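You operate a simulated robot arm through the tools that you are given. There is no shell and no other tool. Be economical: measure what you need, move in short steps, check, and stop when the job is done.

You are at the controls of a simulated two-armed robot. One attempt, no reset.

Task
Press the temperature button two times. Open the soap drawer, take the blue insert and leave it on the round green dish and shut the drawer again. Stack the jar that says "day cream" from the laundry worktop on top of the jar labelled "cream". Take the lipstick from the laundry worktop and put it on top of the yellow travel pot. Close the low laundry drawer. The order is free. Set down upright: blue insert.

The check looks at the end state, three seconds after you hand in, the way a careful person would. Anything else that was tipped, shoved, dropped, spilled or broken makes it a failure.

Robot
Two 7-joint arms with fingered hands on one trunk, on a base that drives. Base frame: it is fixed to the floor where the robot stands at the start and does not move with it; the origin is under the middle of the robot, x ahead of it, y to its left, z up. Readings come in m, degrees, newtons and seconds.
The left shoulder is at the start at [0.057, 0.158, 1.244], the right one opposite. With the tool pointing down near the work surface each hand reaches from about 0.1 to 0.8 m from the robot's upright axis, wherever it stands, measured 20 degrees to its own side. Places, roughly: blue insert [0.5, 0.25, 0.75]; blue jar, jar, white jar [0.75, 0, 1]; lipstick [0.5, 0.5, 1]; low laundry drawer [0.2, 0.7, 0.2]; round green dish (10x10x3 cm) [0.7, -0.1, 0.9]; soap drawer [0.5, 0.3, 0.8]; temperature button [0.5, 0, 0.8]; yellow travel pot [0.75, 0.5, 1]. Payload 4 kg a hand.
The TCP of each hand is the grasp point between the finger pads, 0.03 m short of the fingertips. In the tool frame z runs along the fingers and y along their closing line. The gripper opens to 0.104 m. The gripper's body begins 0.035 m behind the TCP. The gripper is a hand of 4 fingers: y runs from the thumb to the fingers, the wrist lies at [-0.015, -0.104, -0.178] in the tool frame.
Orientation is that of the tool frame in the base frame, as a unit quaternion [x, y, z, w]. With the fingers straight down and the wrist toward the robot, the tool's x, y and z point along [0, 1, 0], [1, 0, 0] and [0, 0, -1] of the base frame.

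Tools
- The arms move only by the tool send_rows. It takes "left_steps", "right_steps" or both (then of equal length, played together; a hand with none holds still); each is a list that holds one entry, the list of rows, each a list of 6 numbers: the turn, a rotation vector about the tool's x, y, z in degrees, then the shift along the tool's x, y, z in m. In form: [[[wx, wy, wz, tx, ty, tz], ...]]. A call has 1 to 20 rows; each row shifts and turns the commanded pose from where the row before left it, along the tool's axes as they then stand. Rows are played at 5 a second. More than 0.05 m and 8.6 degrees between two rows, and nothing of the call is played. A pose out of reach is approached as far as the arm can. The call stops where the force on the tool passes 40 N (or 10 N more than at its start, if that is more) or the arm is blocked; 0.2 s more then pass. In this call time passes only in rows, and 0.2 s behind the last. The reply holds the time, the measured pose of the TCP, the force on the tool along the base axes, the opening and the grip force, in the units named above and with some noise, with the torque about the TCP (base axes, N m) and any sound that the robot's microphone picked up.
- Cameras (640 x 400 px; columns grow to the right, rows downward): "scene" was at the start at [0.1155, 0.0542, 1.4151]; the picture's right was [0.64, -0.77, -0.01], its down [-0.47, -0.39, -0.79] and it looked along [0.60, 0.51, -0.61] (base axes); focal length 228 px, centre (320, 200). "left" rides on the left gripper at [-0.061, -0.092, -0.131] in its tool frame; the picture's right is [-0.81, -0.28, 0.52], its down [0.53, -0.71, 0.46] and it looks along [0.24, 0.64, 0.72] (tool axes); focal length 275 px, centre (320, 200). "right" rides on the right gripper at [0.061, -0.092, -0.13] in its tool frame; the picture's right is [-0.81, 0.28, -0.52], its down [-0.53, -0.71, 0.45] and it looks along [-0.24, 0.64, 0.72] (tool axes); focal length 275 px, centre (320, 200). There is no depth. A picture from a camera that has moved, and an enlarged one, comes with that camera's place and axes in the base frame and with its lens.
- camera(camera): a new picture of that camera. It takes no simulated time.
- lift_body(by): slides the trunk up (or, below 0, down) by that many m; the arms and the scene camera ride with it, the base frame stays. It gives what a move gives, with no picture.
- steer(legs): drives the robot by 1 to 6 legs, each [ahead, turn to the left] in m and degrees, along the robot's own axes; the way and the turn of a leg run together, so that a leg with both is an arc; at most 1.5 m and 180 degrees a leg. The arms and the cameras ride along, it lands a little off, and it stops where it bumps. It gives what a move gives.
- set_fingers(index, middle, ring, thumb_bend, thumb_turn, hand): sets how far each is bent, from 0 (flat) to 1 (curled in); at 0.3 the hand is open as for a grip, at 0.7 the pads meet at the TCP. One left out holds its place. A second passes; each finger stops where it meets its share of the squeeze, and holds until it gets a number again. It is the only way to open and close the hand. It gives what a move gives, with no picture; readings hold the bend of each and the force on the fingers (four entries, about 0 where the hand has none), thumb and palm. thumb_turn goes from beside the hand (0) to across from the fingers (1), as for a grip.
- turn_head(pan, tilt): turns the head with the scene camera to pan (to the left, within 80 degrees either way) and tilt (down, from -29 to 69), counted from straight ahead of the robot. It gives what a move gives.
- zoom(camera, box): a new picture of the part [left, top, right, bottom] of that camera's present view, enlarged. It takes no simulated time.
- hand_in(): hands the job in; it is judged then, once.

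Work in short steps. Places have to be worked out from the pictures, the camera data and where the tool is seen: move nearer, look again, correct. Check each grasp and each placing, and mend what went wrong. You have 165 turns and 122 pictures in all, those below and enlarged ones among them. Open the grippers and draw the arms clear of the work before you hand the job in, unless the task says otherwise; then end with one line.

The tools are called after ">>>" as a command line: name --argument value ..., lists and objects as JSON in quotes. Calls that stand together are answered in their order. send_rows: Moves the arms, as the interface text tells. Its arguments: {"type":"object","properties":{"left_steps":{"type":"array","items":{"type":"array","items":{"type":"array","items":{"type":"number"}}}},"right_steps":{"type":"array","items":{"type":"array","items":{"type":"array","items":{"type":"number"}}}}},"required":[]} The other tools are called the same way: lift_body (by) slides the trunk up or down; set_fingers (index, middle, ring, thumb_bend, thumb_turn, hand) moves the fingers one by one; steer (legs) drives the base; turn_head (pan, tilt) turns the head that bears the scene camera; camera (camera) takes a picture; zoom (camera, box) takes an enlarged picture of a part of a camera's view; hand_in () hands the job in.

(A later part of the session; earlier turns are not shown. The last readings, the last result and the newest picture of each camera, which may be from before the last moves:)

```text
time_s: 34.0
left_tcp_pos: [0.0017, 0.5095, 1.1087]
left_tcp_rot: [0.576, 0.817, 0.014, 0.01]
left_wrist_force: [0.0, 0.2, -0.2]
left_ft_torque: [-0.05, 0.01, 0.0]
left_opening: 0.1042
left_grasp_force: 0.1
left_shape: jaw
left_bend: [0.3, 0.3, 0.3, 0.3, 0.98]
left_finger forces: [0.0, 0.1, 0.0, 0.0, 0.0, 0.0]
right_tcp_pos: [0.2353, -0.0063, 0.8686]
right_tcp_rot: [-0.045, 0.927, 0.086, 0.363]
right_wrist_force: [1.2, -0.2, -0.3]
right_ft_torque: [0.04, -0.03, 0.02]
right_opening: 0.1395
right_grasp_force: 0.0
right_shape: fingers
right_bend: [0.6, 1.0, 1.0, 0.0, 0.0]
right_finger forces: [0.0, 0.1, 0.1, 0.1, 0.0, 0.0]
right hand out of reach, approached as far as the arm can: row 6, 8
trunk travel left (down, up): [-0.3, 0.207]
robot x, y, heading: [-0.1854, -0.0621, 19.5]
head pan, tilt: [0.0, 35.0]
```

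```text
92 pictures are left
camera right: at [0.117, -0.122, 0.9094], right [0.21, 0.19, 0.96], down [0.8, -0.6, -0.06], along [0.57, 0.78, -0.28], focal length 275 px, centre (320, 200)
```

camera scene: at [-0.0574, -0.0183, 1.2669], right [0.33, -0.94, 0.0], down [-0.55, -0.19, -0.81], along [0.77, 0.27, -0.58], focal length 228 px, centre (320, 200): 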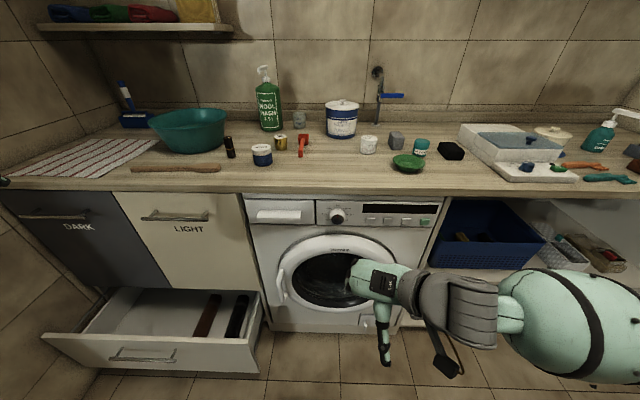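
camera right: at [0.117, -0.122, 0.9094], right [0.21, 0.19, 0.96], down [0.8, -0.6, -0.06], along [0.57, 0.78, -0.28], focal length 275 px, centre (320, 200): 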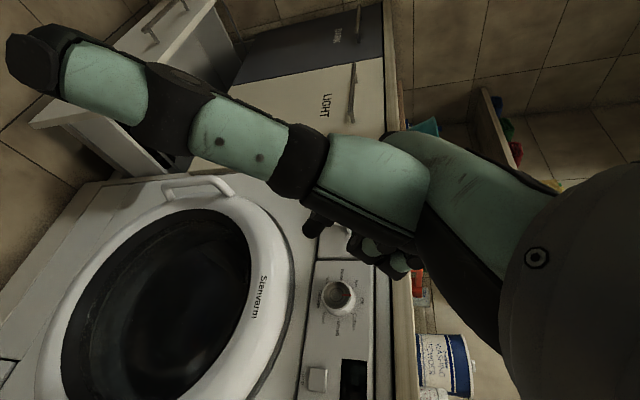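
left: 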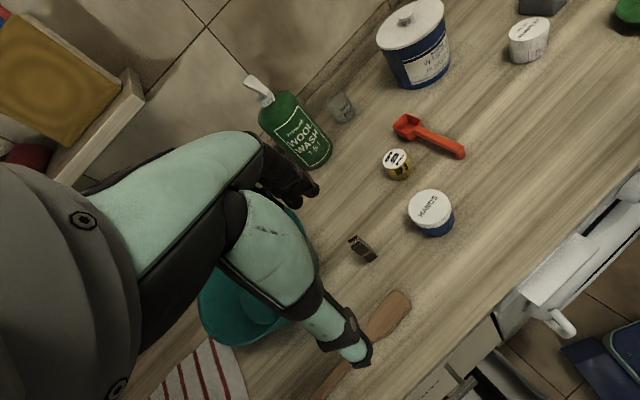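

From here Temp sits at ≈(0.502, 0.013, 0.796). With the hand pitched, the ring finger is the leading one, so I extend that and curl the index.

>>> set_fingers --hand "right" --index 1 --middle 1 --ring 0.6

>>> camera --camera "right"

>>> zoom --camera "scene" --box '[280, 190, 440, 290]'

>>> zoom --camera "scene" --box '[210, 90, 450, 220]'

```text
time_s: 35.0
left_tcp_pos: [0.001, 0.5084, 1.109]
left_tcp_rot: [0.575, 0.818, 0.013, 0.009]
left_wrist_force: [0.4, 0.3, 0.3]
left_ft_torque: [-0.01, 0.04, 0.0]
left_opening: 0.1042
left_grasp_force: 0.0
left_shape: jaw
left_bend: [0.3, 0.3, 0.3, 0.3, 0.98]
left_finger forces: [0.0, 0.1, 0.0, 0.1, 0.1, 0.0]
right_tcp_pos: [0.2356, -0.0047, 0.8698]
right_tcp_rot: [-0.045, 0.927, 0.087, 0.363]
right_wrist_force: [-0.3, 0.0, 0.2]
right_ft_torque: [-0.03, -0.02, 0.01]
right_opening: 0.0991
right_grasp_force: 0.1
right_shape: fingers
right_bend: [1.0, 1.0, 0.6, 0.0, 0.0]
right_finger forces: [0.0, 0.0, 0.0, 0.1, 0.0, 0.1]
trunk travel left (down, up): [-0.3, 0.207]
robot x, y, heading: [-0.1851, -0.0579, 19.5]
head pan, tilt: [0.0, 35.0]
```

```text
91 pictures are left
camera right: at [0.1168, -0.122, 0.9095], right [0.21, 0.19, 0.96], down [0.8, -0.6, -0.06], along [0.57, 0.78, -0.28], focal length 275 px, centre (320, 200)
```

right: 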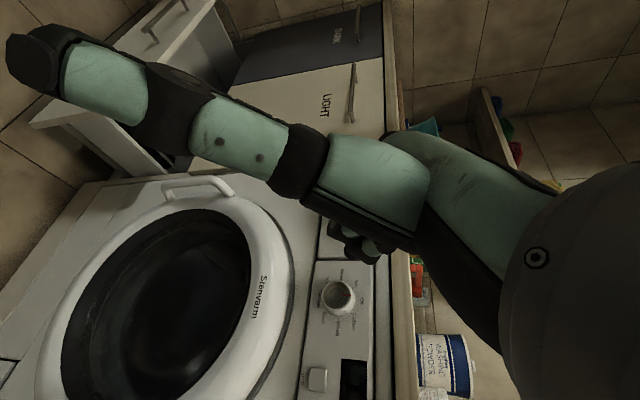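

```text
4.00 times, centred on (360, 240) of scene
camera zoom: at [-0.0576, -0.0188, 1.267], right [0.33, -0.94, 0.0], down [-0.55, -0.19, -0.81], along [0.77, 0.27, -0.58], focal length 914 px, centre (160, 40)
```

zoom: 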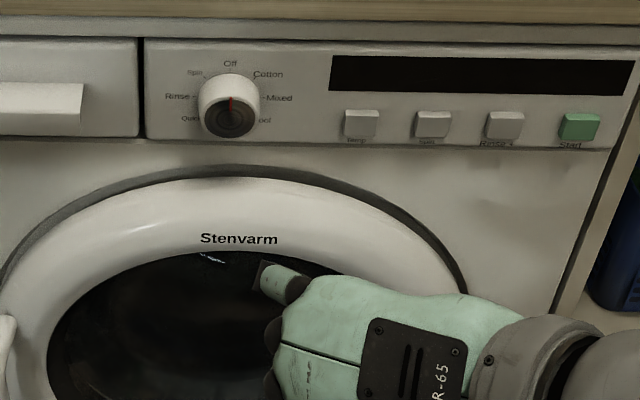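

```text
2.67 times, centred on (330, 155) of scene
camera zoom: at [-0.0576, -0.0188, 1.267], right [0.33, -0.94, 0.0], down [-0.55, -0.19, -0.81], along [0.77, 0.27, -0.58], focal length 610 px, centre (293, 320)
```

zoom: 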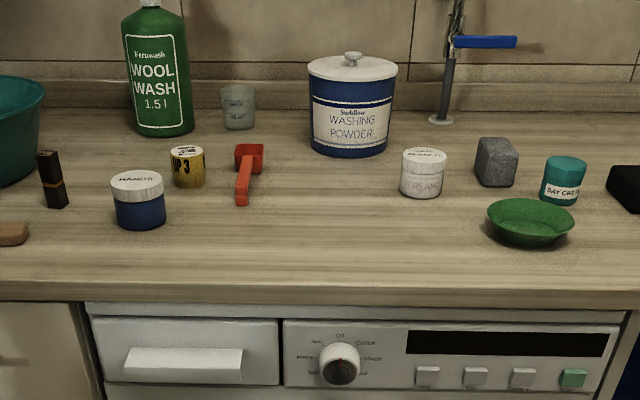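

The finger tip is near (0.26, 0.03, 0.885). Pitch the hand up a bit so the finger leads more, and move toward the button, stopping short.

>>> send_rows --right_steps '[[[0, 0, 0, -0.0222, -0.035, 0.022], [0, 0, 0, -0.0222, -0.035, 0.022], [0, -7.5, 0, 0.0, 0, 0], [0, -7.5, 0, 0, 0, 0], [0, 0, 0, 0, 0, 0]]]'

>>> zoom --camera "scene" --box '[280, 190, 440, 290]'

```text
time_s: 36.2
left_tcp_pos: [0.0011, 0.5098, 1.109]
left_tcp_rot: [0.576, 0.818, 0.013, 0.01]
left_wrist_force: [0.3, -0.6, 0.0]
left_ft_torque: [0.02, 0.0, 0.0]
left_opening: 0.1041
left_grasp_force: 0.0
left_shape: jaw
left_bend: [0.3, 0.3, 0.3, 0.3, 0.98]
left_finger forces: [0.0, 0.0, 0.1, 0.0, 0.0, 0.0]
right_tcp_pos: [0.3047, -0.0652, 0.8585]
right_tcp_rot: [-0.039, 0.916, 0.089, 0.39]
right_wrist_force: [0.4, 1.0, 0.2]
right_ft_torque: [-0.02, 0.01, 0.01]
right_opening: 0.0991
right_grasp_force: 0.0
right_shape: fingers
right_bend: [1.0, 1.0, 0.6, 0.0, 0.0]
right_finger forces: [0.0, 0.0, 0.0, 0.2, 0.0, 0.1]
right hand out of reach, approached as far as the arm can: row 3, 4
trunk travel left (down, up): [-0.3, 0.207]
robot x, y, heading: [-0.184, -0.0608, 19.3]
head pan, tilt: [0.0, 35.0]
```

```text
4.00 times, centred on (360, 240) of scene
camera zoom: at [-0.0578, -0.0189, 1.267], right [0.33, -0.94, 0.0], down [-0.55, -0.19, -0.81], along [0.77, 0.27, -0.58], focal length 914 px, centre (160, 40)
```

zoom: 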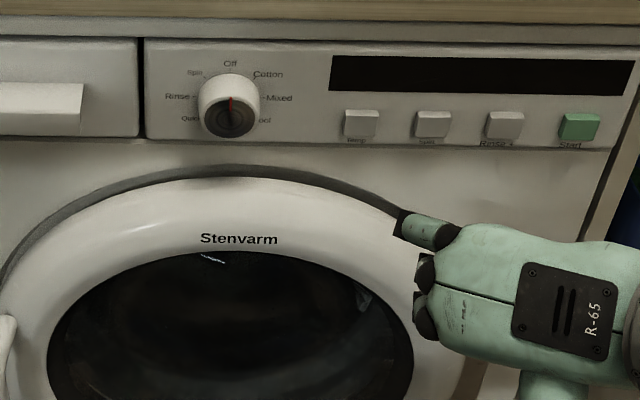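

Tip is at about (0.329,-0.027,0.879). Advance to just in front of the Temp button.

>>> send_rows --right_steps '[[[0, 0, 0, -0.0111, 0, 0.0408], [0, 0, 0, -0.0111, 0, 0.0408], [0, 0, 0, -0.0111, 0, 0.0408], [0, 0, 0, -0.0111, 0, 0.0408], [0, 0, 0, 0, 0, 0]]]'

>>> zoom --camera "scene" --box '[320, 190, 440, 265]'

>>> camera --camera "right"

```text
time_s: 37.4
left_tcp_pos: [0.0008, 0.5081, 1.1105]
left_tcp_rot: [0.576, 0.817, 0.013, 0.01]
left_wrist_force: [-0.4, 0.6, -0.3]
left_ft_torque: [0.02, 0.01, -0.05]
left_opening: 0.1039
left_grasp_force: 0.1
left_shape: jaw
left_bend: [0.3, 0.3, 0.3, 0.3, 0.98]
left_finger forces: [0.0, 0.0, 0.0, 0.1, 0.0, 0.0]
right_tcp_pos: [0.4519, -0.0364, 0.7785]
right_tcp_rot: [-0.039, 0.915, 0.088, 0.391]
right_wrist_force: [0.1, -0.3, 0.2]
right_ft_torque: [0.02, -0.03, -0.01]
right_opening: 0.0993
right_grasp_force: 0.1
right_shape: fingers
right_bend: [1.0, 1.0, 0.6, 0.0, 0.0]
right_finger forces: [0.0, 0.0, 0.0, 0.0, 0.1, 0.0]
trunk travel left (down, up): [-0.3, 0.207]
robot x, y, heading: [-0.1831, -0.0635, 19.4]
head pan, tilt: [0.0, 35.0]
```

```text
5.33 times, centred on (380, 228) of scene
camera zoom: at [-0.0584, -0.0192, 1.2671], right [0.33, -0.94, 0.0], down [-0.55, -0.19, -0.81], along [0.77, 0.27, -0.58], focal length 1219 px, centre (0, 53)
```

zoom: 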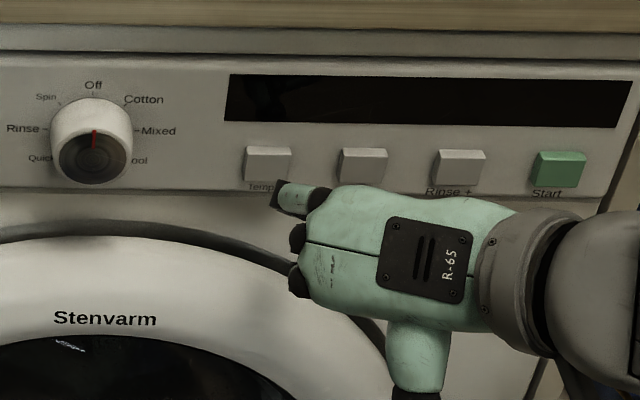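

```text
86 pictures are left
camera right: at [0.33, -0.1512, 0.811], right [0.16, 0.17, 0.97], down [0.79, -0.61, -0.02], along [0.59, 0.77, -0.23], focal length 275 px, centre (320, 200)
```

right: 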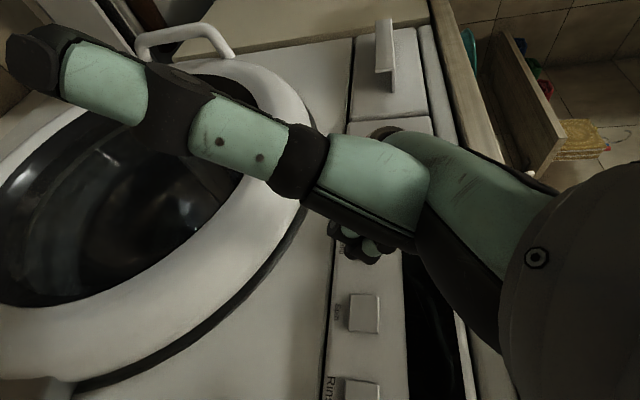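

The tip is about 3 cm in front of the button. Adjust slightly left/up and advance in small steps, watching force and sound.

>>> send_rows --right_steps '[[[0, 0, 0, -0.0011, 0.0083, -0.0031], [0, 0, 0, -0.0053, 0.0015, 0.0058], [0, 0, 0, -0.0053, 0.0015, 0.0058], [0, 0, 0, -0.0053, 0.0015, 0.0058], [0, 0, 0, 0, 0, 0]]]'

>>> zoom --camera "scene" --box '[340, 195, 420, 245]'

```text
time_s: 38.6
left_tcp_pos: [0.0013, 0.5083, 1.109]
left_tcp_rot: [0.575, 0.818, 0.014, 0.01]
left_wrist_force: [0.0, 0.3, 0.1]
left_ft_torque: [0.0, 0.04, -0.04]
left_opening: 0.104
left_grasp_force: 0.1
left_shape: jaw
left_bend: [0.3, 0.3, 0.3, 0.3, 0.98]
left_finger forces: [0.0, 0.0, 0.1, 0.0, 0.0, 0.0]
right_tcp_pos: [0.4721, -0.0178, 0.7843]
right_tcp_rot: [-0.041, 0.915, 0.089, 0.391]
right_wrist_force: [-8.1, -1.1, 1.4]
right_ft_torque: [0.01, -0.1, 0.19]
right_opening: 0.0989
right_grasp_force: 4.3
right_shape: fingers
right_bend: [1.0, 1.0, 0.61, 0.0, 0.0]
right_finger forces: [0.0, 0.0, 8.0, 0.1, 0.0, 0.0]
trunk travel left (down, up): [-0.3, 0.207]
robot x, y, heading: [-0.1846, -0.0596, 19.5]
head pan, tilt: [0.0, 35.0]
heard: click
```

```text
8.00 times, centred on (380, 220) of scene
camera zoom: at [-0.0586, -0.019, 1.2671], right [0.33, -0.94, 0.0], down [-0.55, -0.19, -0.81], along [0.77, 0.27, -0.58], focal length 1828 px, centre (-160, 40)
```

zoom: 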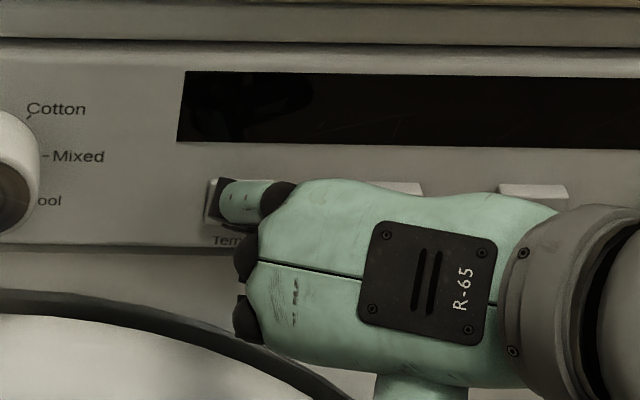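

Click: first press. Back off 2 cm to release and press again.

>>> send_rows --right_steps '[[[0, 0, 0, 0.0066, -0.0019, -0.0073], [0, 0, 0, 0.0066, -0.0019, -0.0073], [0, 0, 0, 0, 0, 0], [0, 0, 0, 0, 0, 0]]]'

>>> send_rows --right_steps '[[[0, 0, 0, -0.0066, 0.0019, 0.0073], [0, 0, 0, -0.0066, 0.0019, 0.0073], [0, 0, 0, 0, 0, 0]]]'

```text
time_s: 39.6
left_tcp_pos: [0.0018, 0.5084, 1.1094]
left_tcp_rot: [0.575, 0.818, 0.014, 0.01]
left_wrist_force: [-0.4, 0.1, 0.1]
left_ft_torque: [0.0, 0.02, -0.02]
left_opening: 0.104
left_grasp_force: 0.0
left_shape: jaw
left_bend: [0.3, 0.3, 0.3, 0.3, 0.98]
left_finger forces: [0.0, 0.0, 0.0, 0.0, 0.0, 0.0]
right_tcp_pos: [0.4531, -0.0252, 0.7839]
right_tcp_rot: [-0.039, 0.916, 0.089, 0.39]
right_wrist_force: [0.5, -0.1, 1.2]
right_ft_torque: [0.01, 0.03, 0.0]
right_opening: 0.0989
right_grasp_force: 0.1
right_shape: fingers
right_bend: [1.0, 1.0, 0.6, 0.0, 0.0]
right_finger forces: [0.0, 0.0, 0.0, 0.0, 0.0, 0.0]
trunk travel left (down, up): [-0.3, 0.207]
robot x, y, heading: [-0.1839, -0.0583, 19.4]
head pan, tilt: [0.0, 35.0]
```

```text
time_s: 40.4
left_tcp_pos: [0.0009, 0.5097, 1.1086]
left_tcp_rot: [0.576, 0.818, 0.014, 0.01]
left_wrist_force: [0.0, -0.4, -0.4]
left_ft_torque: [0.04, -0.02, -0.02]
left_opening: 0.1041
left_grasp_force: 0.0
left_shape: jaw
left_bend: [0.3, 0.3, 0.3, 0.3, 0.98]
left_finger forces: [0.0, 0.0, 0.1, 0.1, 0.1, 0.0]
right_tcp_pos: [0.4705, -0.0187, 0.7853]
right_tcp_rot: [-0.039, 0.916, 0.089, 0.39]
right_wrist_force: [-7.0, -0.4, 0.4]
right_ft_torque: [-0.01, -0.04, 0.15]
right_opening: 0.0986
right_grasp_force: 3.6
right_shape: fingers
right_bend: [1.0, 1.0, 0.61, 0.0, 0.0]
right_finger forces: [0.0, 0.0, 6.7, 0.0, 0.0, 0.0]
trunk travel left (down, up): [-0.3, 0.207]
robot x, y, heading: [-0.1849, -0.0621, 19.2]
head pan, tilt: [0.0, 35.0]
heard: click
```

Second click. Temperature button done. Retreat the right hand, then bring it back to an open, downward pose.

>>> send_rows --right_steps '[[[0, 0, 0, 0.0262, -0.0076, -0.0292], [0, 0, 0, 0.0262, -0.0076, -0.0292], [0, 0, 0, 0.0262, -0.0076, -0.0292], [0, 0, 0, 0.0262, -0.0076, -0.0292], [0, 0, 0, -0.032, 0.006, -0.03], [0, 0, 0, -0.032, 0.006, -0.03], [0, 0, 0, -0.032, 0.006, -0.03], [0, 0, 0, -0.032, 0.006, -0.03], [0, 0, 0, -0.032, 0.006, -0.03], [0, 8, 0, 0, 0, 0], [0, 8, 0, 0, 0, 0], [0, 8, 0, 0, 0, 0], [0, 8, 0, 0, 0, 0], [0, 8, 0, 0, 0, 0], [0, 3.6, 0, 0, 0, 0]]]'

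>>> set_fingers --hand "right" --index 0.3 --middle 0.3 --ring 0.3 --thumb_bend 0.3 --thumb_turn 1

>>> send_rows --right_steps '[[[0, 0, 8.3, 0, 0, 0], [0, 0, 8.3, 0, 0, 0], [0, 0, 8.3, 0, 0, 0], [0, 0, 8.3, 0, 0, 0], [0, 0, 8.3, 0, 0, 0], [0, 0, 8.3, 0, 0, 0], [0, 0, 8.3, 0, 0, 0], [0, 0, 8.3, 0, 0, 0], [0, 0, 8.3, 0, 0, 0], [0, 0, 0, 0, 0, -0.04], [0, 0, 0, 0, 0, -0.04], [0, 0, 0, 0, 0, 0]]]'

```text
time_s: 43.6
left_tcp_pos: [0.0015, 0.5078, 1.109]
left_tcp_rot: [0.576, 0.817, 0.014, 0.009]
left_wrist_force: [0.5, -0.7, 1.0]
left_ft_torque: [0.01, 0.04, -0.04]
left_opening: 0.1041
left_grasp_force: 0.1
left_shape: jaw
left_bend: [0.3, 0.3, 0.3, 0.3, 0.98]
left_finger forces: [0.1, 0.0, 0.1, 0.0, 0.0, 0.0]
right_tcp_pos: [0.25, 0.0258, 0.9178]
right_tcp_rot: [-0.055, 0.993, 0.074, 0.067]
right_wrist_force: [-0.2, -0.2, 0.0]
right_ft_torque: [-0.02, -0.02, 0.02]
right_opening: 0.099
right_grasp_force: 0.1
right_shape: fingers
right_bend: [1.0, 1.0, 0.6, 0.0, 0.0]
right_finger forces: [0.1, 0.0, 0.1, 0.0, 0.0, 0.0]
right hand out of reach, approached as far as the arm can: row 2, 3, 4, 9, 10, 11, 12, 13, 14, 15
trunk travel left (down, up): [-0.3, 0.207]
robot x, y, heading: [-0.1833, -0.0579, 19.4]
head pan, tilt: [0.0, 35.0]
```

```text
time_s: 44.6
left_tcp_pos: [0.0021, 0.5091, 1.1087]
left_tcp_rot: [0.576, 0.817, 0.015, 0.01]
left_wrist_force: [-0.2, 0.2, -1.1]
left_ft_torque: [0.0, 0.02, -0.02]
left_opening: 0.1042
left_grasp_force: 0.0
left_shape: jaw
left_bend: [0.3, 0.3, 0.3, 0.3, 0.98]
left_finger forces: [0.0, 0.0, 0.0, 0.1, 0.0, 0.0]
right_tcp_pos: [0.2495, 0.0277, 0.915]
right_tcp_rot: [-0.054, 0.993, 0.073, 0.068]
right_wrist_force: [0.0, -0.1, 0.1]
right_ft_torque: [0.01, -0.05, -0.05]
right_opening: 0.1035
right_grasp_force: 0.0
right_shape: fingers
right_bend: [0.3, 0.3, 0.3, 0.3, 0.97]
right_finger forces: [0.1, 0.0, 0.0, 0.0, 0.0, 0.0]
trunk travel left (down, up): [-0.3, 0.207]
robot x, y, heading: [-0.1846, -0.0602, 19.2]
head pan, tilt: [0.0, 35.0]
```

```text
time_s: 47.2
left_tcp_pos: [0.0016, 0.5089, 1.1084]
left_tcp_rot: [0.576, 0.818, 0.014, 0.01]
left_wrist_force: [-0.8, 0.6, 0.6]
left_ft_torque: [-0.04, 0.02, 0.01]
left_opening: 0.104
left_grasp_force: 0.0
left_shape: jaw
left_bend: [0.3, 0.3, 0.3, 0.3, 0.98]
left_finger forces: [0.0, 0.0, 0.0, 0.1, 0.1, 0.1]
right_tcp_pos: [0.2346, 0.0195, 0.9889]
right_tcp_rot: [0.56, 0.823, 0.1, 0.009]
right_wrist_force: [0.6, 0.3, -0.2]
right_ft_torque: [-0.01, -0.01, 0.02]
right_opening: 0.1032
right_grasp_force: 0.1
right_shape: fingers
right_bend: [0.3, 0.3, 0.3, 0.3, 0.97]
right_finger forces: [0.1, 0.0, 0.0, 0.0, 0.0, 0.0]
trunk travel left (down, up): [-0.3, 0.207]
robot x, y, heading: [-0.1821, -0.0632, 19.5]
head pan, tilt: [0.0, 35.0]
```

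Level the right hand (fix small tilt), raise the trunk and drive forward to the working spot.

>>> send_rows --right_steps '[[[5, -2.4, 0, 0, 0, 0], [5.1, -2.4, 0, 0, 0, 0], [0, 0, -6.5, 0, 0, 0], [0, 0, -6.5, 0, 0, 0]]]'

>>> lift_body --by 0.2

>>> steer --legs '[[0.2, 0]]'

>>> turn_head --pan -5 --tilt 45

>>> camera --camera "scene"

```text
time_s: 48.2
left_tcp_pos: [0.0018, 0.5092, 1.1089]
left_tcp_rot: [0.576, 0.817, 0.014, 0.009]
left_wrist_force: [-0.4, 0.3, 0.0]
left_ft_torque: [0.01, -0.03, 0.01]
left_opening: 0.1039
left_grasp_force: 0.0
left_shape: jaw
left_bend: [0.3, 0.3, 0.3, 0.3, 0.98]
left_finger forces: [0.0, 0.0, 0.0, 0.1, 0.0, 0.0]
right_tcp_pos: [0.2344, 0.0167, 0.9907]
right_tcp_rot: [0.464, 0.886, 0.005, -0.004]
right_wrist_force: [-0.2, -0.4, 0.1]
right_ft_torque: [0.02, -0.01, 0.0]
right_opening: 0.1028
right_grasp_force: 0.1
right_shape: fingers
right_bend: [0.3, 0.3, 0.3, 0.3, 0.97]
right_finger forces: [0.1, 0.0, 0.1, 0.1, 0.0, 0.0]
trunk travel left (down, up): [-0.3, 0.207]
robot x, y, heading: [-0.1851, -0.0623, 19.6]
head pan, tilt: [0.0, 35.0]
```

```text
time_s: 50.4
left_tcp_pos: [0.0011, 0.5082, 1.3084]
left_tcp_rot: [0.575, 0.818, 0.013, 0.009]
left_wrist_force: [0.0, -0.3, 0.3]
left_ft_torque: [-0.01, 0.0, -0.01]
left_opening: 0.1042
left_grasp_force: 0.0
left_shape: jaw
left_bend: [0.3, 0.3, 0.3, 0.3, 0.98]
left_finger forces: [0.0, 0.0, 0.0, 0.0, 0.0, 0.1]
right_tcp_pos: [0.2349, 0.0177, 1.1897]
right_tcp_rot: [0.464, 0.886, 0.005, -0.004]
right_wrist_force: [0.0, -0.6, -0.1]
right_ft_torque: [0.03, -0.03, 0.01]
right_opening: 0.1035
right_grasp_force: 0.1
right_shape: fingers
right_bend: [0.3, 0.3, 0.3, 0.3, 0.97]
right_finger forces: [0.0, 0.0, 0.0, 0.1, 0.0, 0.0]
trunk travel left (down, up): [-0.5, 0.007]
robot x, y, heading: [-0.1851, -0.0621, 19.3]
head pan, tilt: [0.0, 35.0]
```

```text
time_s: 52.0
left_tcp_pos: [0.1763, 0.5691, 1.312]
left_tcp_rot: [0.577, 0.817, 0.017, 0.013]
left_wrist_force: [0.5, 0.4, -0.8]
left_ft_torque: [-0.04, 0.07, -0.05]
left_opening: 0.1037
left_grasp_force: 0.2
left_shape: jaw
left_bend: [0.3, 0.3, 0.3, 0.3, 0.98]
left_finger forces: [0.0, 0.0, 0.1, 0.0, 0.0, 0.0]
right_tcp_pos: [0.4089, 0.0791, 1.1948]
right_tcp_rot: [0.465, 0.885, 0.009, -0.001]
right_wrist_force: [-0.4, 0.2, 0.3]
right_ft_torque: [-0.02, 0.02, -0.03]
right_opening: 0.1035
right_grasp_force: 0.0
right_shape: fingers
right_bend: [0.3, 0.3, 0.3, 0.3, 0.97]
right_finger forces: [0.0, 0.0, 0.1, 0.0, 0.0, 0.0]
trunk travel left (down, up): [-0.5, 0.007]
robot x, y, heading: [0.0004, 0.0069, 19.1]
head pan, tilt: [0.0, 35.0]
```

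```text
time_s: 52.7
left_tcp_pos: [0.1782, 0.5692, 1.3106]
left_tcp_rot: [0.576, 0.817, 0.019, 0.012]
left_wrist_force: [0.3, -0.3, 0.6]
left_ft_torque: [0.03, -0.02, 0.0]
left_opening: 0.1039
left_grasp_force: 0.1
left_shape: jaw
left_bend: [0.3, 0.3, 0.3, 0.3, 0.98]
left_finger forces: [0.0, 0.0, 0.0, 0.0, 0.0, 0.0]
right_tcp_pos: [0.4107, 0.0794, 1.1941]
right_tcp_rot: [0.464, 0.886, 0.008, 0.0]
right_wrist_force: [-0.8, -0.6, 0.4]
right_ft_torque: [0.0, -0.04, -0.02]
right_opening: 0.1033
right_grasp_force: 0.1
right_shape: fingers
right_bend: [0.3, 0.3, 0.3, 0.3, 0.97]
right_finger forces: [0.0, 0.1, 0.0, 0.0, 0.0, 0.1]
trunk travel left (down, up): [-0.5, 0.007]
robot x, y, heading: [-0.003, 0.0046, 19.5]
head pan, tilt: [-5.0, 45.0]
```

```text
84 pictures are left
camera scene: at [0.1157, 0.0345, 1.4534], right [0.25, -0.97, 0.0], down [-0.69, -0.18, -0.7], along [0.68, 0.17, -0.71], focal length 228 px, centre (320, 200)
```

scene: 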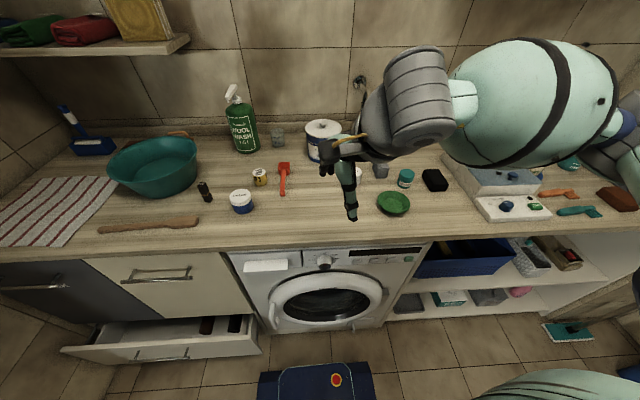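

Move above the day cream jar (≈0.757, -0.097) and look with the wrist camera.

>>> send_rows --right_steps '[[[0, 0, 0, -0.038, 0.0205, 0], [0, 0, 0, -0.038, 0.0205, 0], [0, 0, 0, -0.038, 0.0205, 0], [0, 0, 0, -0.038, 0.0205, 0], [0, 0, 0, -0.038, 0.0205, 0], [0, 0, 0, -0.038, 0.0205, 0], [0, 0, 0, -0.038, 0.0205, 0], [0, 0, 0, -0.038, 0.0205, 0], [0, 0, 0, -0.038, 0.0205, 0], [0, 0, 0, 0, 0, 0.045], [0, 0, 0, 0, 0, 0.045], [0, 0, 0, 0, 0, 0]]]'

>>> camera --camera "right"

>>> camera --camera "scene"

```text
time_s: 55.3
left_tcp_pos: [0.1853, 0.5734, 1.3094]
left_tcp_rot: [0.576, 0.817, 0.014, 0.01]
left_wrist_force: [0.2, 0.1, -0.5]
left_ft_torque: [-0.02, 0.0, -0.01]
left_opening: 0.1039
left_grasp_force: 0.0
left_shape: jaw
left_bend: [0.3, 0.3, 0.3, 0.3, 0.98]
left_finger forces: [0.0, 0.1, 0.1, 0.0, 0.1, 0.1]
right_tcp_pos: [0.7535, -0.0913, 1.0966]
right_tcp_rot: [0.464, 0.886, 0.005, -0.003]
right_wrist_force: [-0.3, 0.0, -0.2]
right_ft_torque: [0.02, -0.01, -0.02]
right_opening: 0.1036
right_grasp_force: 0.2
right_shape: fingers
right_bend: [0.3, 0.3, 0.3, 0.3, 0.97]
right_finger forces: [0.0, 0.0, 0.0, 0.0, 0.0, 0.0]
right hand out of reach, approached as far as the arm can: row 9
trunk travel left (down, up): [-0.5, 0.007]
robot x, y, heading: [0.0015, 0.0063, 19.1]
head pan, tilt: [-5.0, 45.0]
```

```text
83 pictures are left
camera right: at [0.6442, -0.0942, 1.227], right [0.69, -0.52, 0.51], down [-0.28, -0.84, -0.47], along [0.67, 0.17, -0.72], focal length 275 px, centre (320, 200)
```

right: 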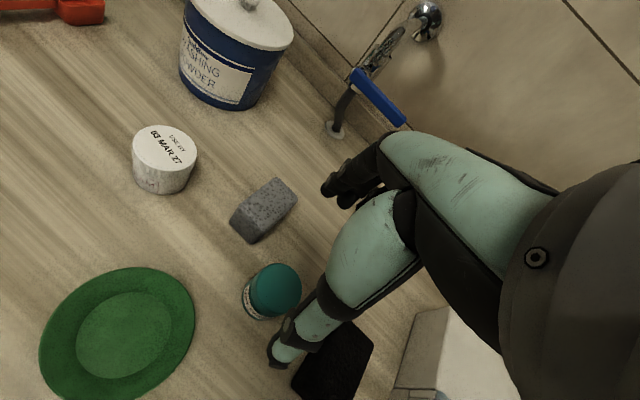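

```text
82 pictures are left
camera scene: at [0.1256, 0.0385, 1.4524], right [0.25, -0.97, 0.0], down [-0.69, -0.18, -0.7], along [0.68, 0.17, -0.72], focal length 228 px, centre (320, 200)
```

scene: 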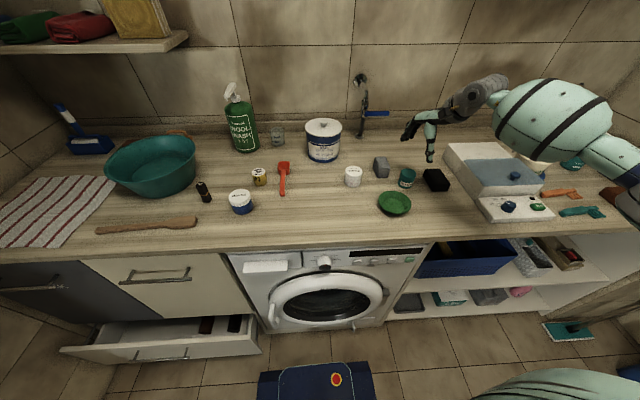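

Zoom on the jar to refine its position before descending.

>>> zoom --camera "right" --box '[220, 240, 320, 340]'

>>> zoom --camera "scene" --box '[340, 150, 460, 220]'

```text
4.00 times, centred on (270, 290) of right
camera zoom: at [0.6442, -0.0942, 1.227], right [0.69, -0.52, 0.51], down [-0.28, -0.84, -0.47], along [0.67, 0.17, -0.72], focal length 1101 px, centre (520, -160)
```

zoom: 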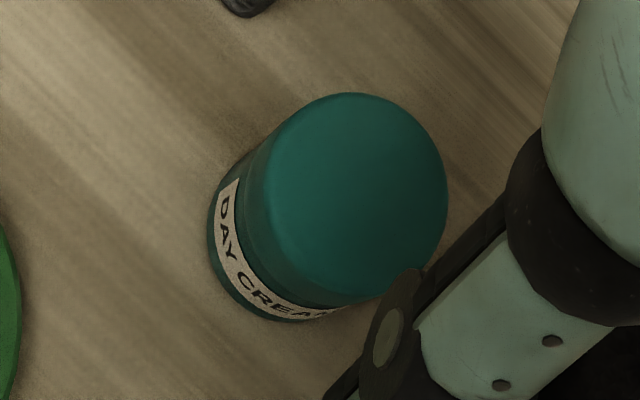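

```text
5.33 times, centred on (400, 185) of scene
camera zoom: at [0.1256, 0.0385, 1.4524], right [0.25, -0.97, 0.0], down [-0.69, -0.18, -0.7], along [0.68, 0.17, -0.72], focal length 1219 px, centre (-107, 280)
```

zoom: 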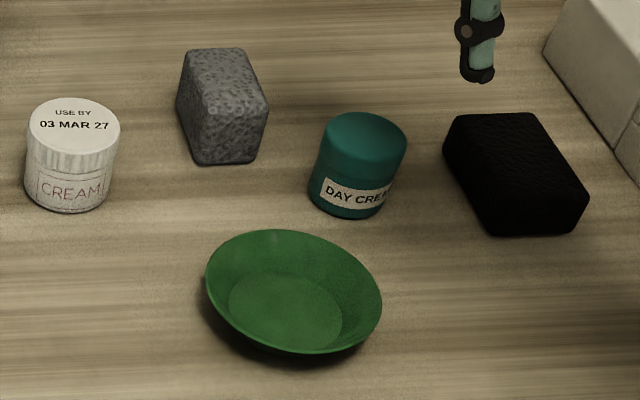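

Day cream is at (0.770, -0.100), top z≈0.975. The stone is close, so I turn the hand to yaw 0, align, and descend part way.

>>> send_rows --right_steps '[[[0, 0, 7, 0, 0, 0], [0, 0, 7, 0, 0, 0], [0, 0, 7, 0, 0, 0], [0, 0, 7, 0, 0, 0], [0, 0, 7, 0, 0, 0], [0, 0, 0, -0.0086, 0.0165, 0], [0, 0, 0, 0, 0, 0.03], [0, 0, 0, 0, 0, 0.03], [0, 0, 0, 0, 0, 0]]]'

>>> camera --camera "right"

>>> zoom --camera "scene" --box '[340, 150, 460, 220]'

```text
time_s: 57.3
left_tcp_pos: [0.1868, 0.5729, 1.3097]
left_tcp_rot: [0.577, 0.817, 0.015, 0.011]
left_wrist_force: [0.1, 0.1, 0.6]
left_ft_torque: [0.01, 0.06, -0.04]
left_opening: 0.1037
left_grasp_force: 0.0
left_shape: jaw
left_bend: [0.3, 0.3, 0.3, 0.3, 0.98]
left_finger forces: [0.0, 0.0, 0.1, 0.0, 0.0, 0.1]
right_tcp_pos: [0.7713, -0.097, 1.0393]
right_tcp_rot: [0.709, 0.705, 0.004, -0.006]
right_wrist_force: [-0.2, -1.2, 0.4]
right_ft_torque: [-0.03, -0.02, 0.03]
right_opening: 0.1036
right_grasp_force: 0.1
right_shape: fingers
right_bend: [0.3, 0.3, 0.3, 0.3, 0.97]
right_finger forces: [0.0, 0.0, 0.1, 0.0, 0.0, 0.0]
trunk travel left (down, up): [-0.5, 0.007]
robot x, y, heading: [0.0031, 0.0042, 19.4]
head pan, tilt: [-5.0, 45.0]
```

```text
79 pictures are left
camera right: at [0.6805, -0.0363, 1.17], right [0.27, -0.82, 0.51], down [-0.72, -0.52, -0.46], along [0.64, -0.24, -0.73], focal length 275 px, centre (320, 200)
```

right: 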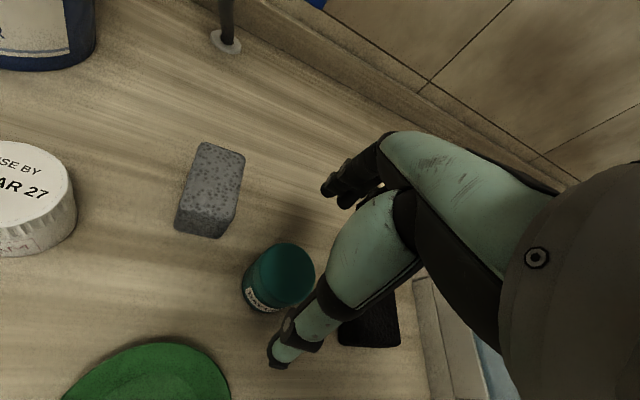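

```text
5.33 times, centred on (400, 185) of scene
camera zoom: at [0.1259, 0.038, 1.4524], right [0.25, -0.97, 0.0], down [-0.69, -0.18, -0.7], along [0.68, 0.17, -0.72], focal length 1219 px, centre (-107, 280)
```

zoom: 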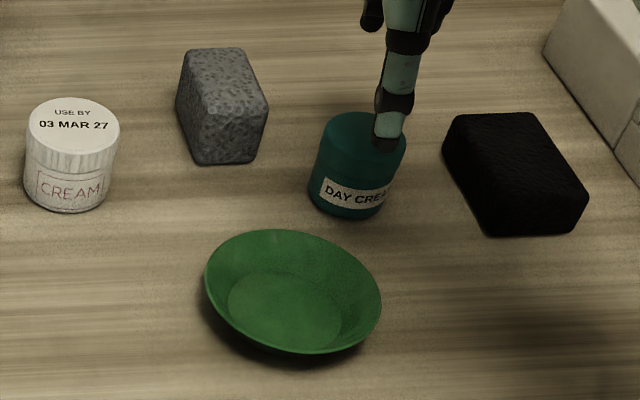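

Aligned. Descend so the tips go about 2 cm below the jar's top, then close.

>>> send_rows --right_steps '[[[0, 0, 0, 0, 0, 0.02], [0, 0, 0, 0, 0, 0.02], [0, 0, 0, 0, 0, 0.016], [0, 0, 0, 0, 0, 0]]]'

>>> zoom --camera "scene" --box '[340, 150, 460, 220]'

>>> camera --camera "right"

```text
time_s: 58.3
left_tcp_pos: [0.1859, 0.5736, 1.3088]
left_tcp_rot: [0.575, 0.818, 0.014, 0.011]
left_wrist_force: [-0.2, -0.8, -0.3]
left_ft_torque: [0.02, 0.0, 0.01]
left_opening: 0.1044
left_grasp_force: 0.1
left_shape: jaw
left_bend: [0.3, 0.3, 0.3, 0.3, 0.98]
left_finger forces: [0.0, 0.0, 0.1, 0.0, 0.0, 0.0]
right_tcp_pos: [0.7726, -0.095, 0.9811]
right_tcp_rot: [0.709, 0.705, 0.004, -0.006]
right_wrist_force: [0.4, 0.4, -0.8]
right_ft_torque: [-0.01, -0.03, 0.03]
right_opening: 0.1032
right_grasp_force: 0.1
right_shape: fingers
right_bend: [0.3, 0.3, 0.3, 0.3, 0.97]
right_finger forces: [0.0, 0.0, 0.0, 0.1, 0.0, 0.0]
trunk travel left (down, up): [-0.5, 0.007]
robot x, y, heading: [0.0025, 0.0013, 19.5]
head pan, tilt: [-5.0, 45.0]
```

```text
5.33 times, centred on (400, 185) of scene
camera zoom: at [0.1261, 0.0382, 1.4523], right [0.25, -0.97, 0.0], down [-0.69, -0.18, -0.7], along [0.68, 0.17, -0.72], focal length 1219 px, centre (-107, 280)
```

zoom: 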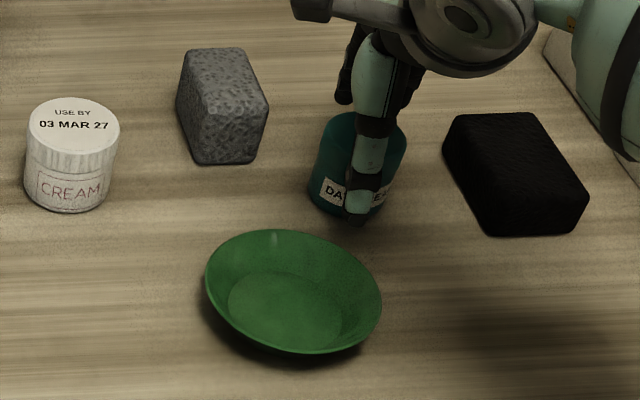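

```text
76 pictures are left
camera right: at [0.6811, -0.0351, 1.1124], right [0.27, -0.82, 0.51], down [-0.72, -0.52, -0.46], along [0.64, -0.24, -0.73], focal length 275 px, centre (320, 200)
```

right: 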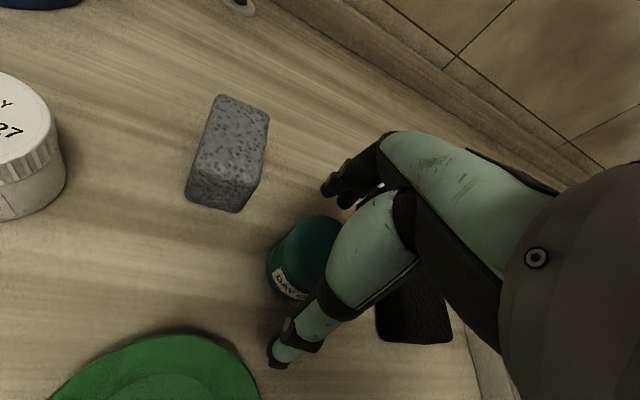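

Well placed. Close the hand.

>>> set_fingers --hand "right" --index 0.7 --middle 0.7 --ring 0.7 --thumb_bend 0.7

>>> send_rows --right_steps '[[[0, 0, 0, 0, 0, -0.03], [0, 0, 0, 0, 0, -0.04], [0, 0, 0, 0, 0, -0.04], [0, 0, 0, 0, 0, 0]]]'

>>> camera --camera "scene"

>>> camera --camera "right"

```text
time_s: 59.3
left_tcp_pos: [0.187, 0.5726, 1.3096]
left_tcp_rot: [0.575, 0.818, 0.014, 0.01]
left_wrist_force: [-0.1, 0.6, -0.3]
left_ft_torque: [0.04, 0.0, -0.02]
left_opening: 0.104
left_grasp_force: 0.0
left_shape: jaw
left_bend: [0.3, 0.3, 0.3, 0.3, 0.98]
left_finger forces: [0.1, 0.0, 0.1, 0.0, 0.0, 0.0]
right_tcp_pos: [0.7728, -0.096, 0.9802]
right_tcp_rot: [0.71, 0.704, 0.004, -0.005]
right_wrist_force: [0.7, 0.4, 0.0]
right_ft_torque: [0.0, -0.02, 0.0]
right_opening: 0.0424
right_grasp_force: 15.4
right_shape: fingers
right_bend: [0.59, 0.6, 0.67, 0.53, 1.0]
right_finger forces: [6.5, 7.2, 2.2, 0.0, 15.9, 0.1]
trunk travel left (down, up): [-0.5, 0.007]
robot x, y, heading: [0.0016, 0.0062, 19.3]
head pan, tilt: [-5.0, 45.0]
```

```text
time_s: 60.3
left_tcp_pos: [0.1879, 0.5736, 1.3098]
left_tcp_rot: [0.576, 0.817, 0.014, 0.009]
left_wrist_force: [0.3, 0.0, -0.7]
left_ft_torque: [0.03, -0.02, -0.02]
left_opening: 0.1044
left_grasp_force: 0.0
left_shape: jaw
left_bend: [0.3, 0.3, 0.3, 0.3, 0.98]
left_finger forces: [0.0, 0.0, 0.0, 0.1, 0.1, 0.0]
right_tcp_pos: [0.769, -0.1016, 1.0919]
right_tcp_rot: [0.709, 0.705, 0.003, -0.005]
right_wrist_force: [0.1, 0.7, -0.5]
right_ft_torque: [-0.01, 0.0, -0.02]
right_opening: 0.0424
right_grasp_force: 15.8
right_shape: fingers
right_bend: [0.59, 0.6, 0.67, 0.53, 1.0]
right_finger forces: [6.5, 7.0, 2.3, 0.0, 15.8, 0.0]
trunk travel left (down, up): [-0.5, 0.007]
robot x, y, heading: [-0.0002, 0.005, 19.5]
head pan, tilt: [-5.0, 45.0]
```

```text
75 pictures are left
camera scene: at [0.1267, 0.0381, 1.4523], right [0.25, -0.97, 0.0], down [-0.69, -0.18, -0.7], along [0.68, 0.17, -0.72], focal length 228 px, centre (320, 200)
```

scene: 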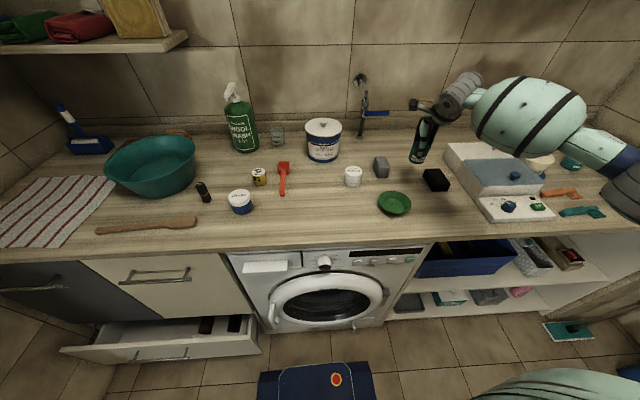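

```text
74 pictures are left
camera right: at [0.678, -0.0407, 1.2234], right [0.27, -0.82, 0.51], down [-0.72, -0.52, -0.46], along [0.64, -0.24, -0.73], focal length 275 px, centre (320, 200)
```

right: 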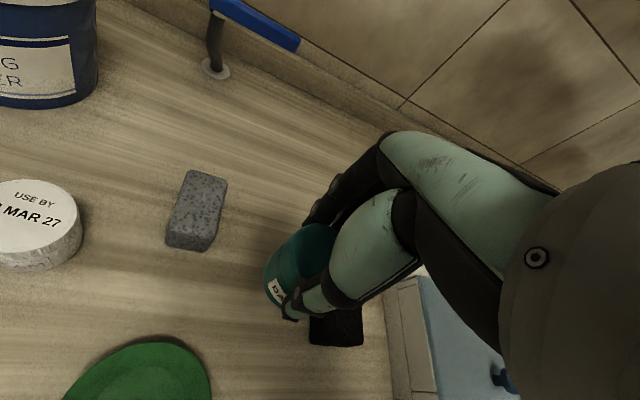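

Lifted cleanly. Carry it to above the cream jar (≈0.738, 0.078).

>>> send_rows --right_steps '[[[0, 0, 0, 0.0367, -0.0056, 0], [0, 0, 0, 0.0367, -0.0056, 0], [0, 0, 0, 0.0367, -0.0056, 0], [0, 0, 0, 0.0367, -0.0056, 0], [0, 0, 0, 0.0367, -0.0056, 0], [0, 0, 0, 0, 0, 0], [0, 0, 0, 0, 0, 0.015], [0, 0, 0, 0, 0, 0]]]'

>>> zoom --camera "scene" --box '[300, 110, 420, 190]'

>>> camera --camera "right"

```text
time_s: 62.1
left_tcp_pos: [0.1868, 0.5737, 1.3078]
left_tcp_rot: [0.577, 0.817, 0.013, 0.01]
left_wrist_force: [-0.4, 0.6, 1.3]
left_ft_torque: [0.0, -0.01, -0.04]
left_opening: 0.1044
left_grasp_force: 0.0
left_shape: jaw
left_bend: [0.3, 0.3, 0.3, 0.3, 0.98]
left_finger forces: [0.1, 0.0, 0.1, 0.1, 0.1, 0.1]
right_tcp_pos: [0.7449, 0.0872, 1.0797]
right_tcp_rot: [0.71, 0.704, 0.003, -0.005]
right_wrist_force: [-0.3, -0.7, -1.2]
right_ft_torque: [0.01, 0.03, 0.0]
right_opening: 0.0422
right_grasp_force: 15.4
right_shape: fingers
right_bend: [0.59, 0.6, 0.67, 0.53, 1.0]
right_finger forces: [6.4, 7.0, 2.3, 0.0, 15.6, 0.0]
trunk travel left (down, up): [-0.5, 0.007]
robot x, y, heading: [0.0031, 0.0029, 19.3]
head pan, tilt: [-5.0, 45.0]
```

```text
5.00 times, centred on (360, 150) of scene
camera zoom: at [0.1265, 0.039, 1.4523], right [0.25, -0.97, 0.0], down [-0.69, -0.18, -0.7], along [0.68, 0.17, -0.72], focal length 1143 px, centre (120, 450)
```

zoom: 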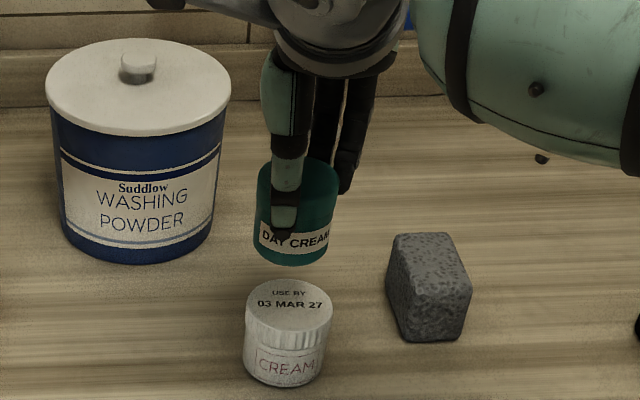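

```text
72 pictures are left
camera right: at [0.6531, 0.148, 1.2105], right [0.27, -0.82, 0.51], down [-0.72, -0.52, -0.46], along [0.64, -0.24, -0.73], focal length 275 px, centre (320, 200)
```

right: 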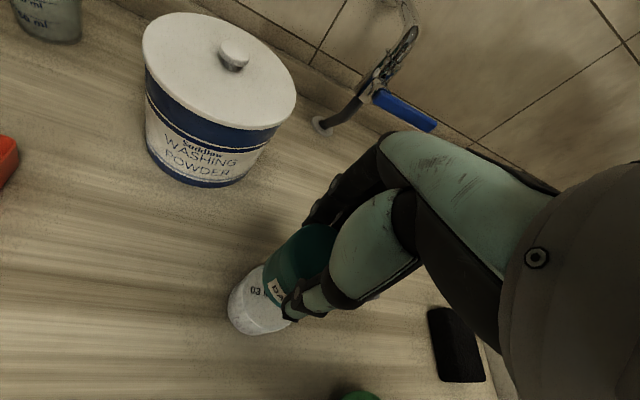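

Day cream needs about 6 mm toward me and 5 mm right; correct and lower gently.

>>> send_rows --right_steps '[[[0, 0, 0, -0.005, -0.006, 0], [0, 0, 0, 0, 0, 0.012], [0, 0, 0, 0, 0, 0.012], [0, 0, 0, 0, 0, 0.01], [0, 0, 0, 0, 0, 0]]]'

>>> zoom --camera "scene" --box '[320, 130, 400, 190]'

>>> zoom --camera "right" --box '[200, 210, 360, 370]'

```text
time_s: 63.3
left_tcp_pos: [0.1868, 0.5744, 1.3094]
left_tcp_rot: [0.575, 0.818, 0.014, 0.01]
left_wrist_force: [0.2, 0.4, -0.3]
left_ft_torque: [0.01, -0.01, 0.02]
left_opening: 0.1038
left_grasp_force: 0.1
left_shape: jaw
left_bend: [0.3, 0.3, 0.3, 0.3, 0.98]
left_finger forces: [0.0, 0.0, 0.0, 0.0, 0.1, 0.1]
right_tcp_pos: [0.7371, 0.0839, 1.0446]
right_tcp_rot: [0.709, 0.705, 0.003, -0.005]
right_wrist_force: [0.8, -0.4, -0.4]
right_ft_torque: [0.02, 0.0, -0.01]
right_opening: 0.0422
right_grasp_force: 15.8
right_shape: fingers
right_bend: [0.59, 0.6, 0.67, 0.53, 1.0]
right_finger forces: [6.4, 7.1, 2.3, 0.0, 15.7, 0.0]
trunk travel left (down, up): [-0.5, 0.007]
robot x, y, heading: [0.0018, 0.0029, 19.6]
head pan, tilt: [-5.0, 45.0]
```

```text
6.67 times, centred on (360, 160) of scene
camera zoom: at [0.1263, 0.0383, 1.4523], right [0.25, -0.97, 0.0], down [-0.69, -0.18, -0.7], along [0.68, 0.17, -0.72], focal length 1524 px, centre (53, 467)
```

zoom: 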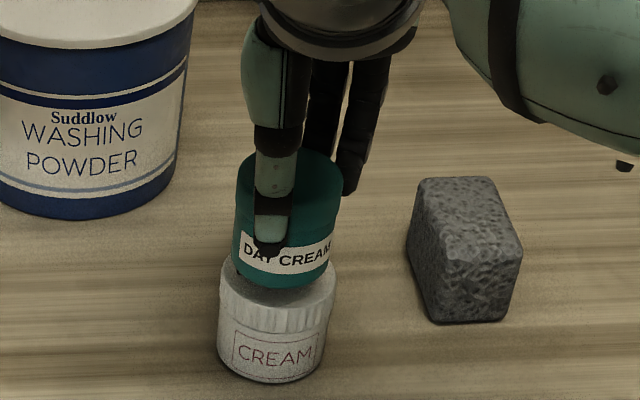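

```text
2.50 times, centred on (280, 290) of right
camera zoom: at [0.647, 0.1432, 1.1759], right [0.27, -0.82, 0.51], down [-0.72, -0.52, -0.46], along [0.64, -0.24, -0.73], focal length 688 px, centre (420, -25)
```

zoom: 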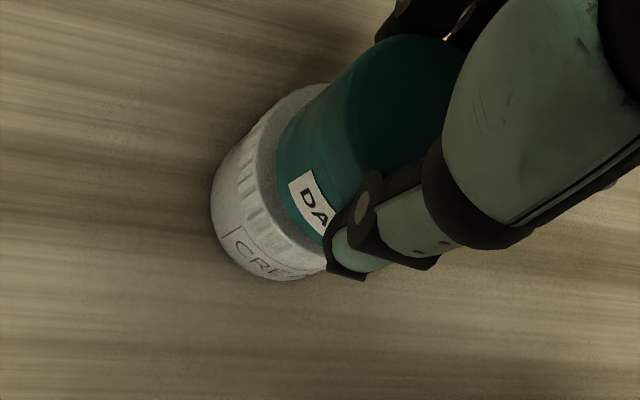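

Nicely centred. Lower the last bit to contact.

>>> send_rows --right_steps '[[[0, 0, 0, 0, 0, 0.004], [0, 0, 0, 0, 0, 0.004], [0, 0, 0, 0, 0, 0.004], [0, 0, 0, 0, 0, 0]]]'

```text
time_s: 64.3
left_tcp_pos: [0.1869, 0.5741, 1.3093]
left_tcp_rot: [0.576, 0.817, 0.014, 0.01]
left_wrist_force: [1.2, -1.0, -0.7]
left_ft_torque: [0.0, 0.0, -0.02]
left_opening: 0.104
left_grasp_force: 0.0
left_shape: jaw
left_bend: [0.3, 0.3, 0.3, 0.3, 0.98]
left_finger forces: [0.0, 0.1, 0.1, 0.0, 0.1, 0.0]
right_tcp_pos: [0.7394, 0.0828, 1.0337]
right_tcp_rot: [0.71, 0.704, 0.005, -0.005]
right_wrist_force: [0.2, -0.4, -1.6]
right_ft_torque: [-0.01, -0.02, 0.0]
right_opening: 0.042
right_grasp_force: 15.9
right_shape: fingers
right_bend: [0.59, 0.6, 0.67, 0.53, 1.0]
right_finger forces: [6.4, 7.1, 2.3, 0.1, 15.7, 0.0]
trunk travel left (down, up): [-0.5, 0.007]
robot x, y, heading: [0.0007, 0.0029, 19.2]
head pan, tilt: [-5.0, 45.0]
```

>>> send_rows --right_steps '[[[0, 0, 0, 0, 0, 0.003], [0, 0, 0, 0, 0, 0.003], [0, 0, 0, 0, 0, 0]]]'

>>> zoom --camera "scene" --box '[320, 130, 400, 190]'

```text
time_s: 65.1
left_tcp_pos: [0.1857, 0.5724, 1.3104]
left_tcp_rot: [0.577, 0.817, 0.015, 0.011]
left_wrist_force: [0.0, -0.3, 0.1]
left_ft_torque: [0.03, 0.01, -0.02]
left_opening: 0.104
left_grasp_force: 0.0
left_shape: jaw
left_bend: [0.3, 0.3, 0.3, 0.3, 0.98]
left_finger forces: [0.1, 0.0, 0.0, 0.0, 0.1, 0.0]
right_tcp_pos: [0.738, 0.0832, 1.0322]
right_tcp_rot: [0.709, 0.705, 0.007, -0.004]
right_wrist_force: [3.2, -0.6, 17.8]
right_ft_torque: [-0.13, -0.01, 0.04]
right_opening: 0.0418
right_grasp_force: 17.8
right_shape: fingers
right_bend: [0.59, 0.6, 0.67, 0.53, 1.0]
right_finger forces: [7.4, 8.7, 3.4, 0.0, 15.9, 0.0]
trunk travel left (down, up): [-0.5, 0.007]
robot x, y, heading: [0.0025, 0.0035, 19.4]
head pan, tilt: [-5.0, 45.0]
```

```text
6.67 times, centred on (360, 160) of scene
camera zoom: at [0.1239, 0.0376, 1.4527], right [0.25, -0.97, 0.0], down [-0.69, -0.18, -0.7], along [0.68, 0.17, -0.72], focal length 1524 px, centre (53, 467)
```

zoom: 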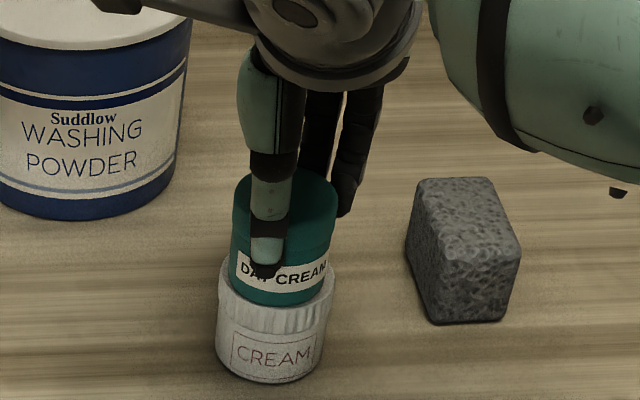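

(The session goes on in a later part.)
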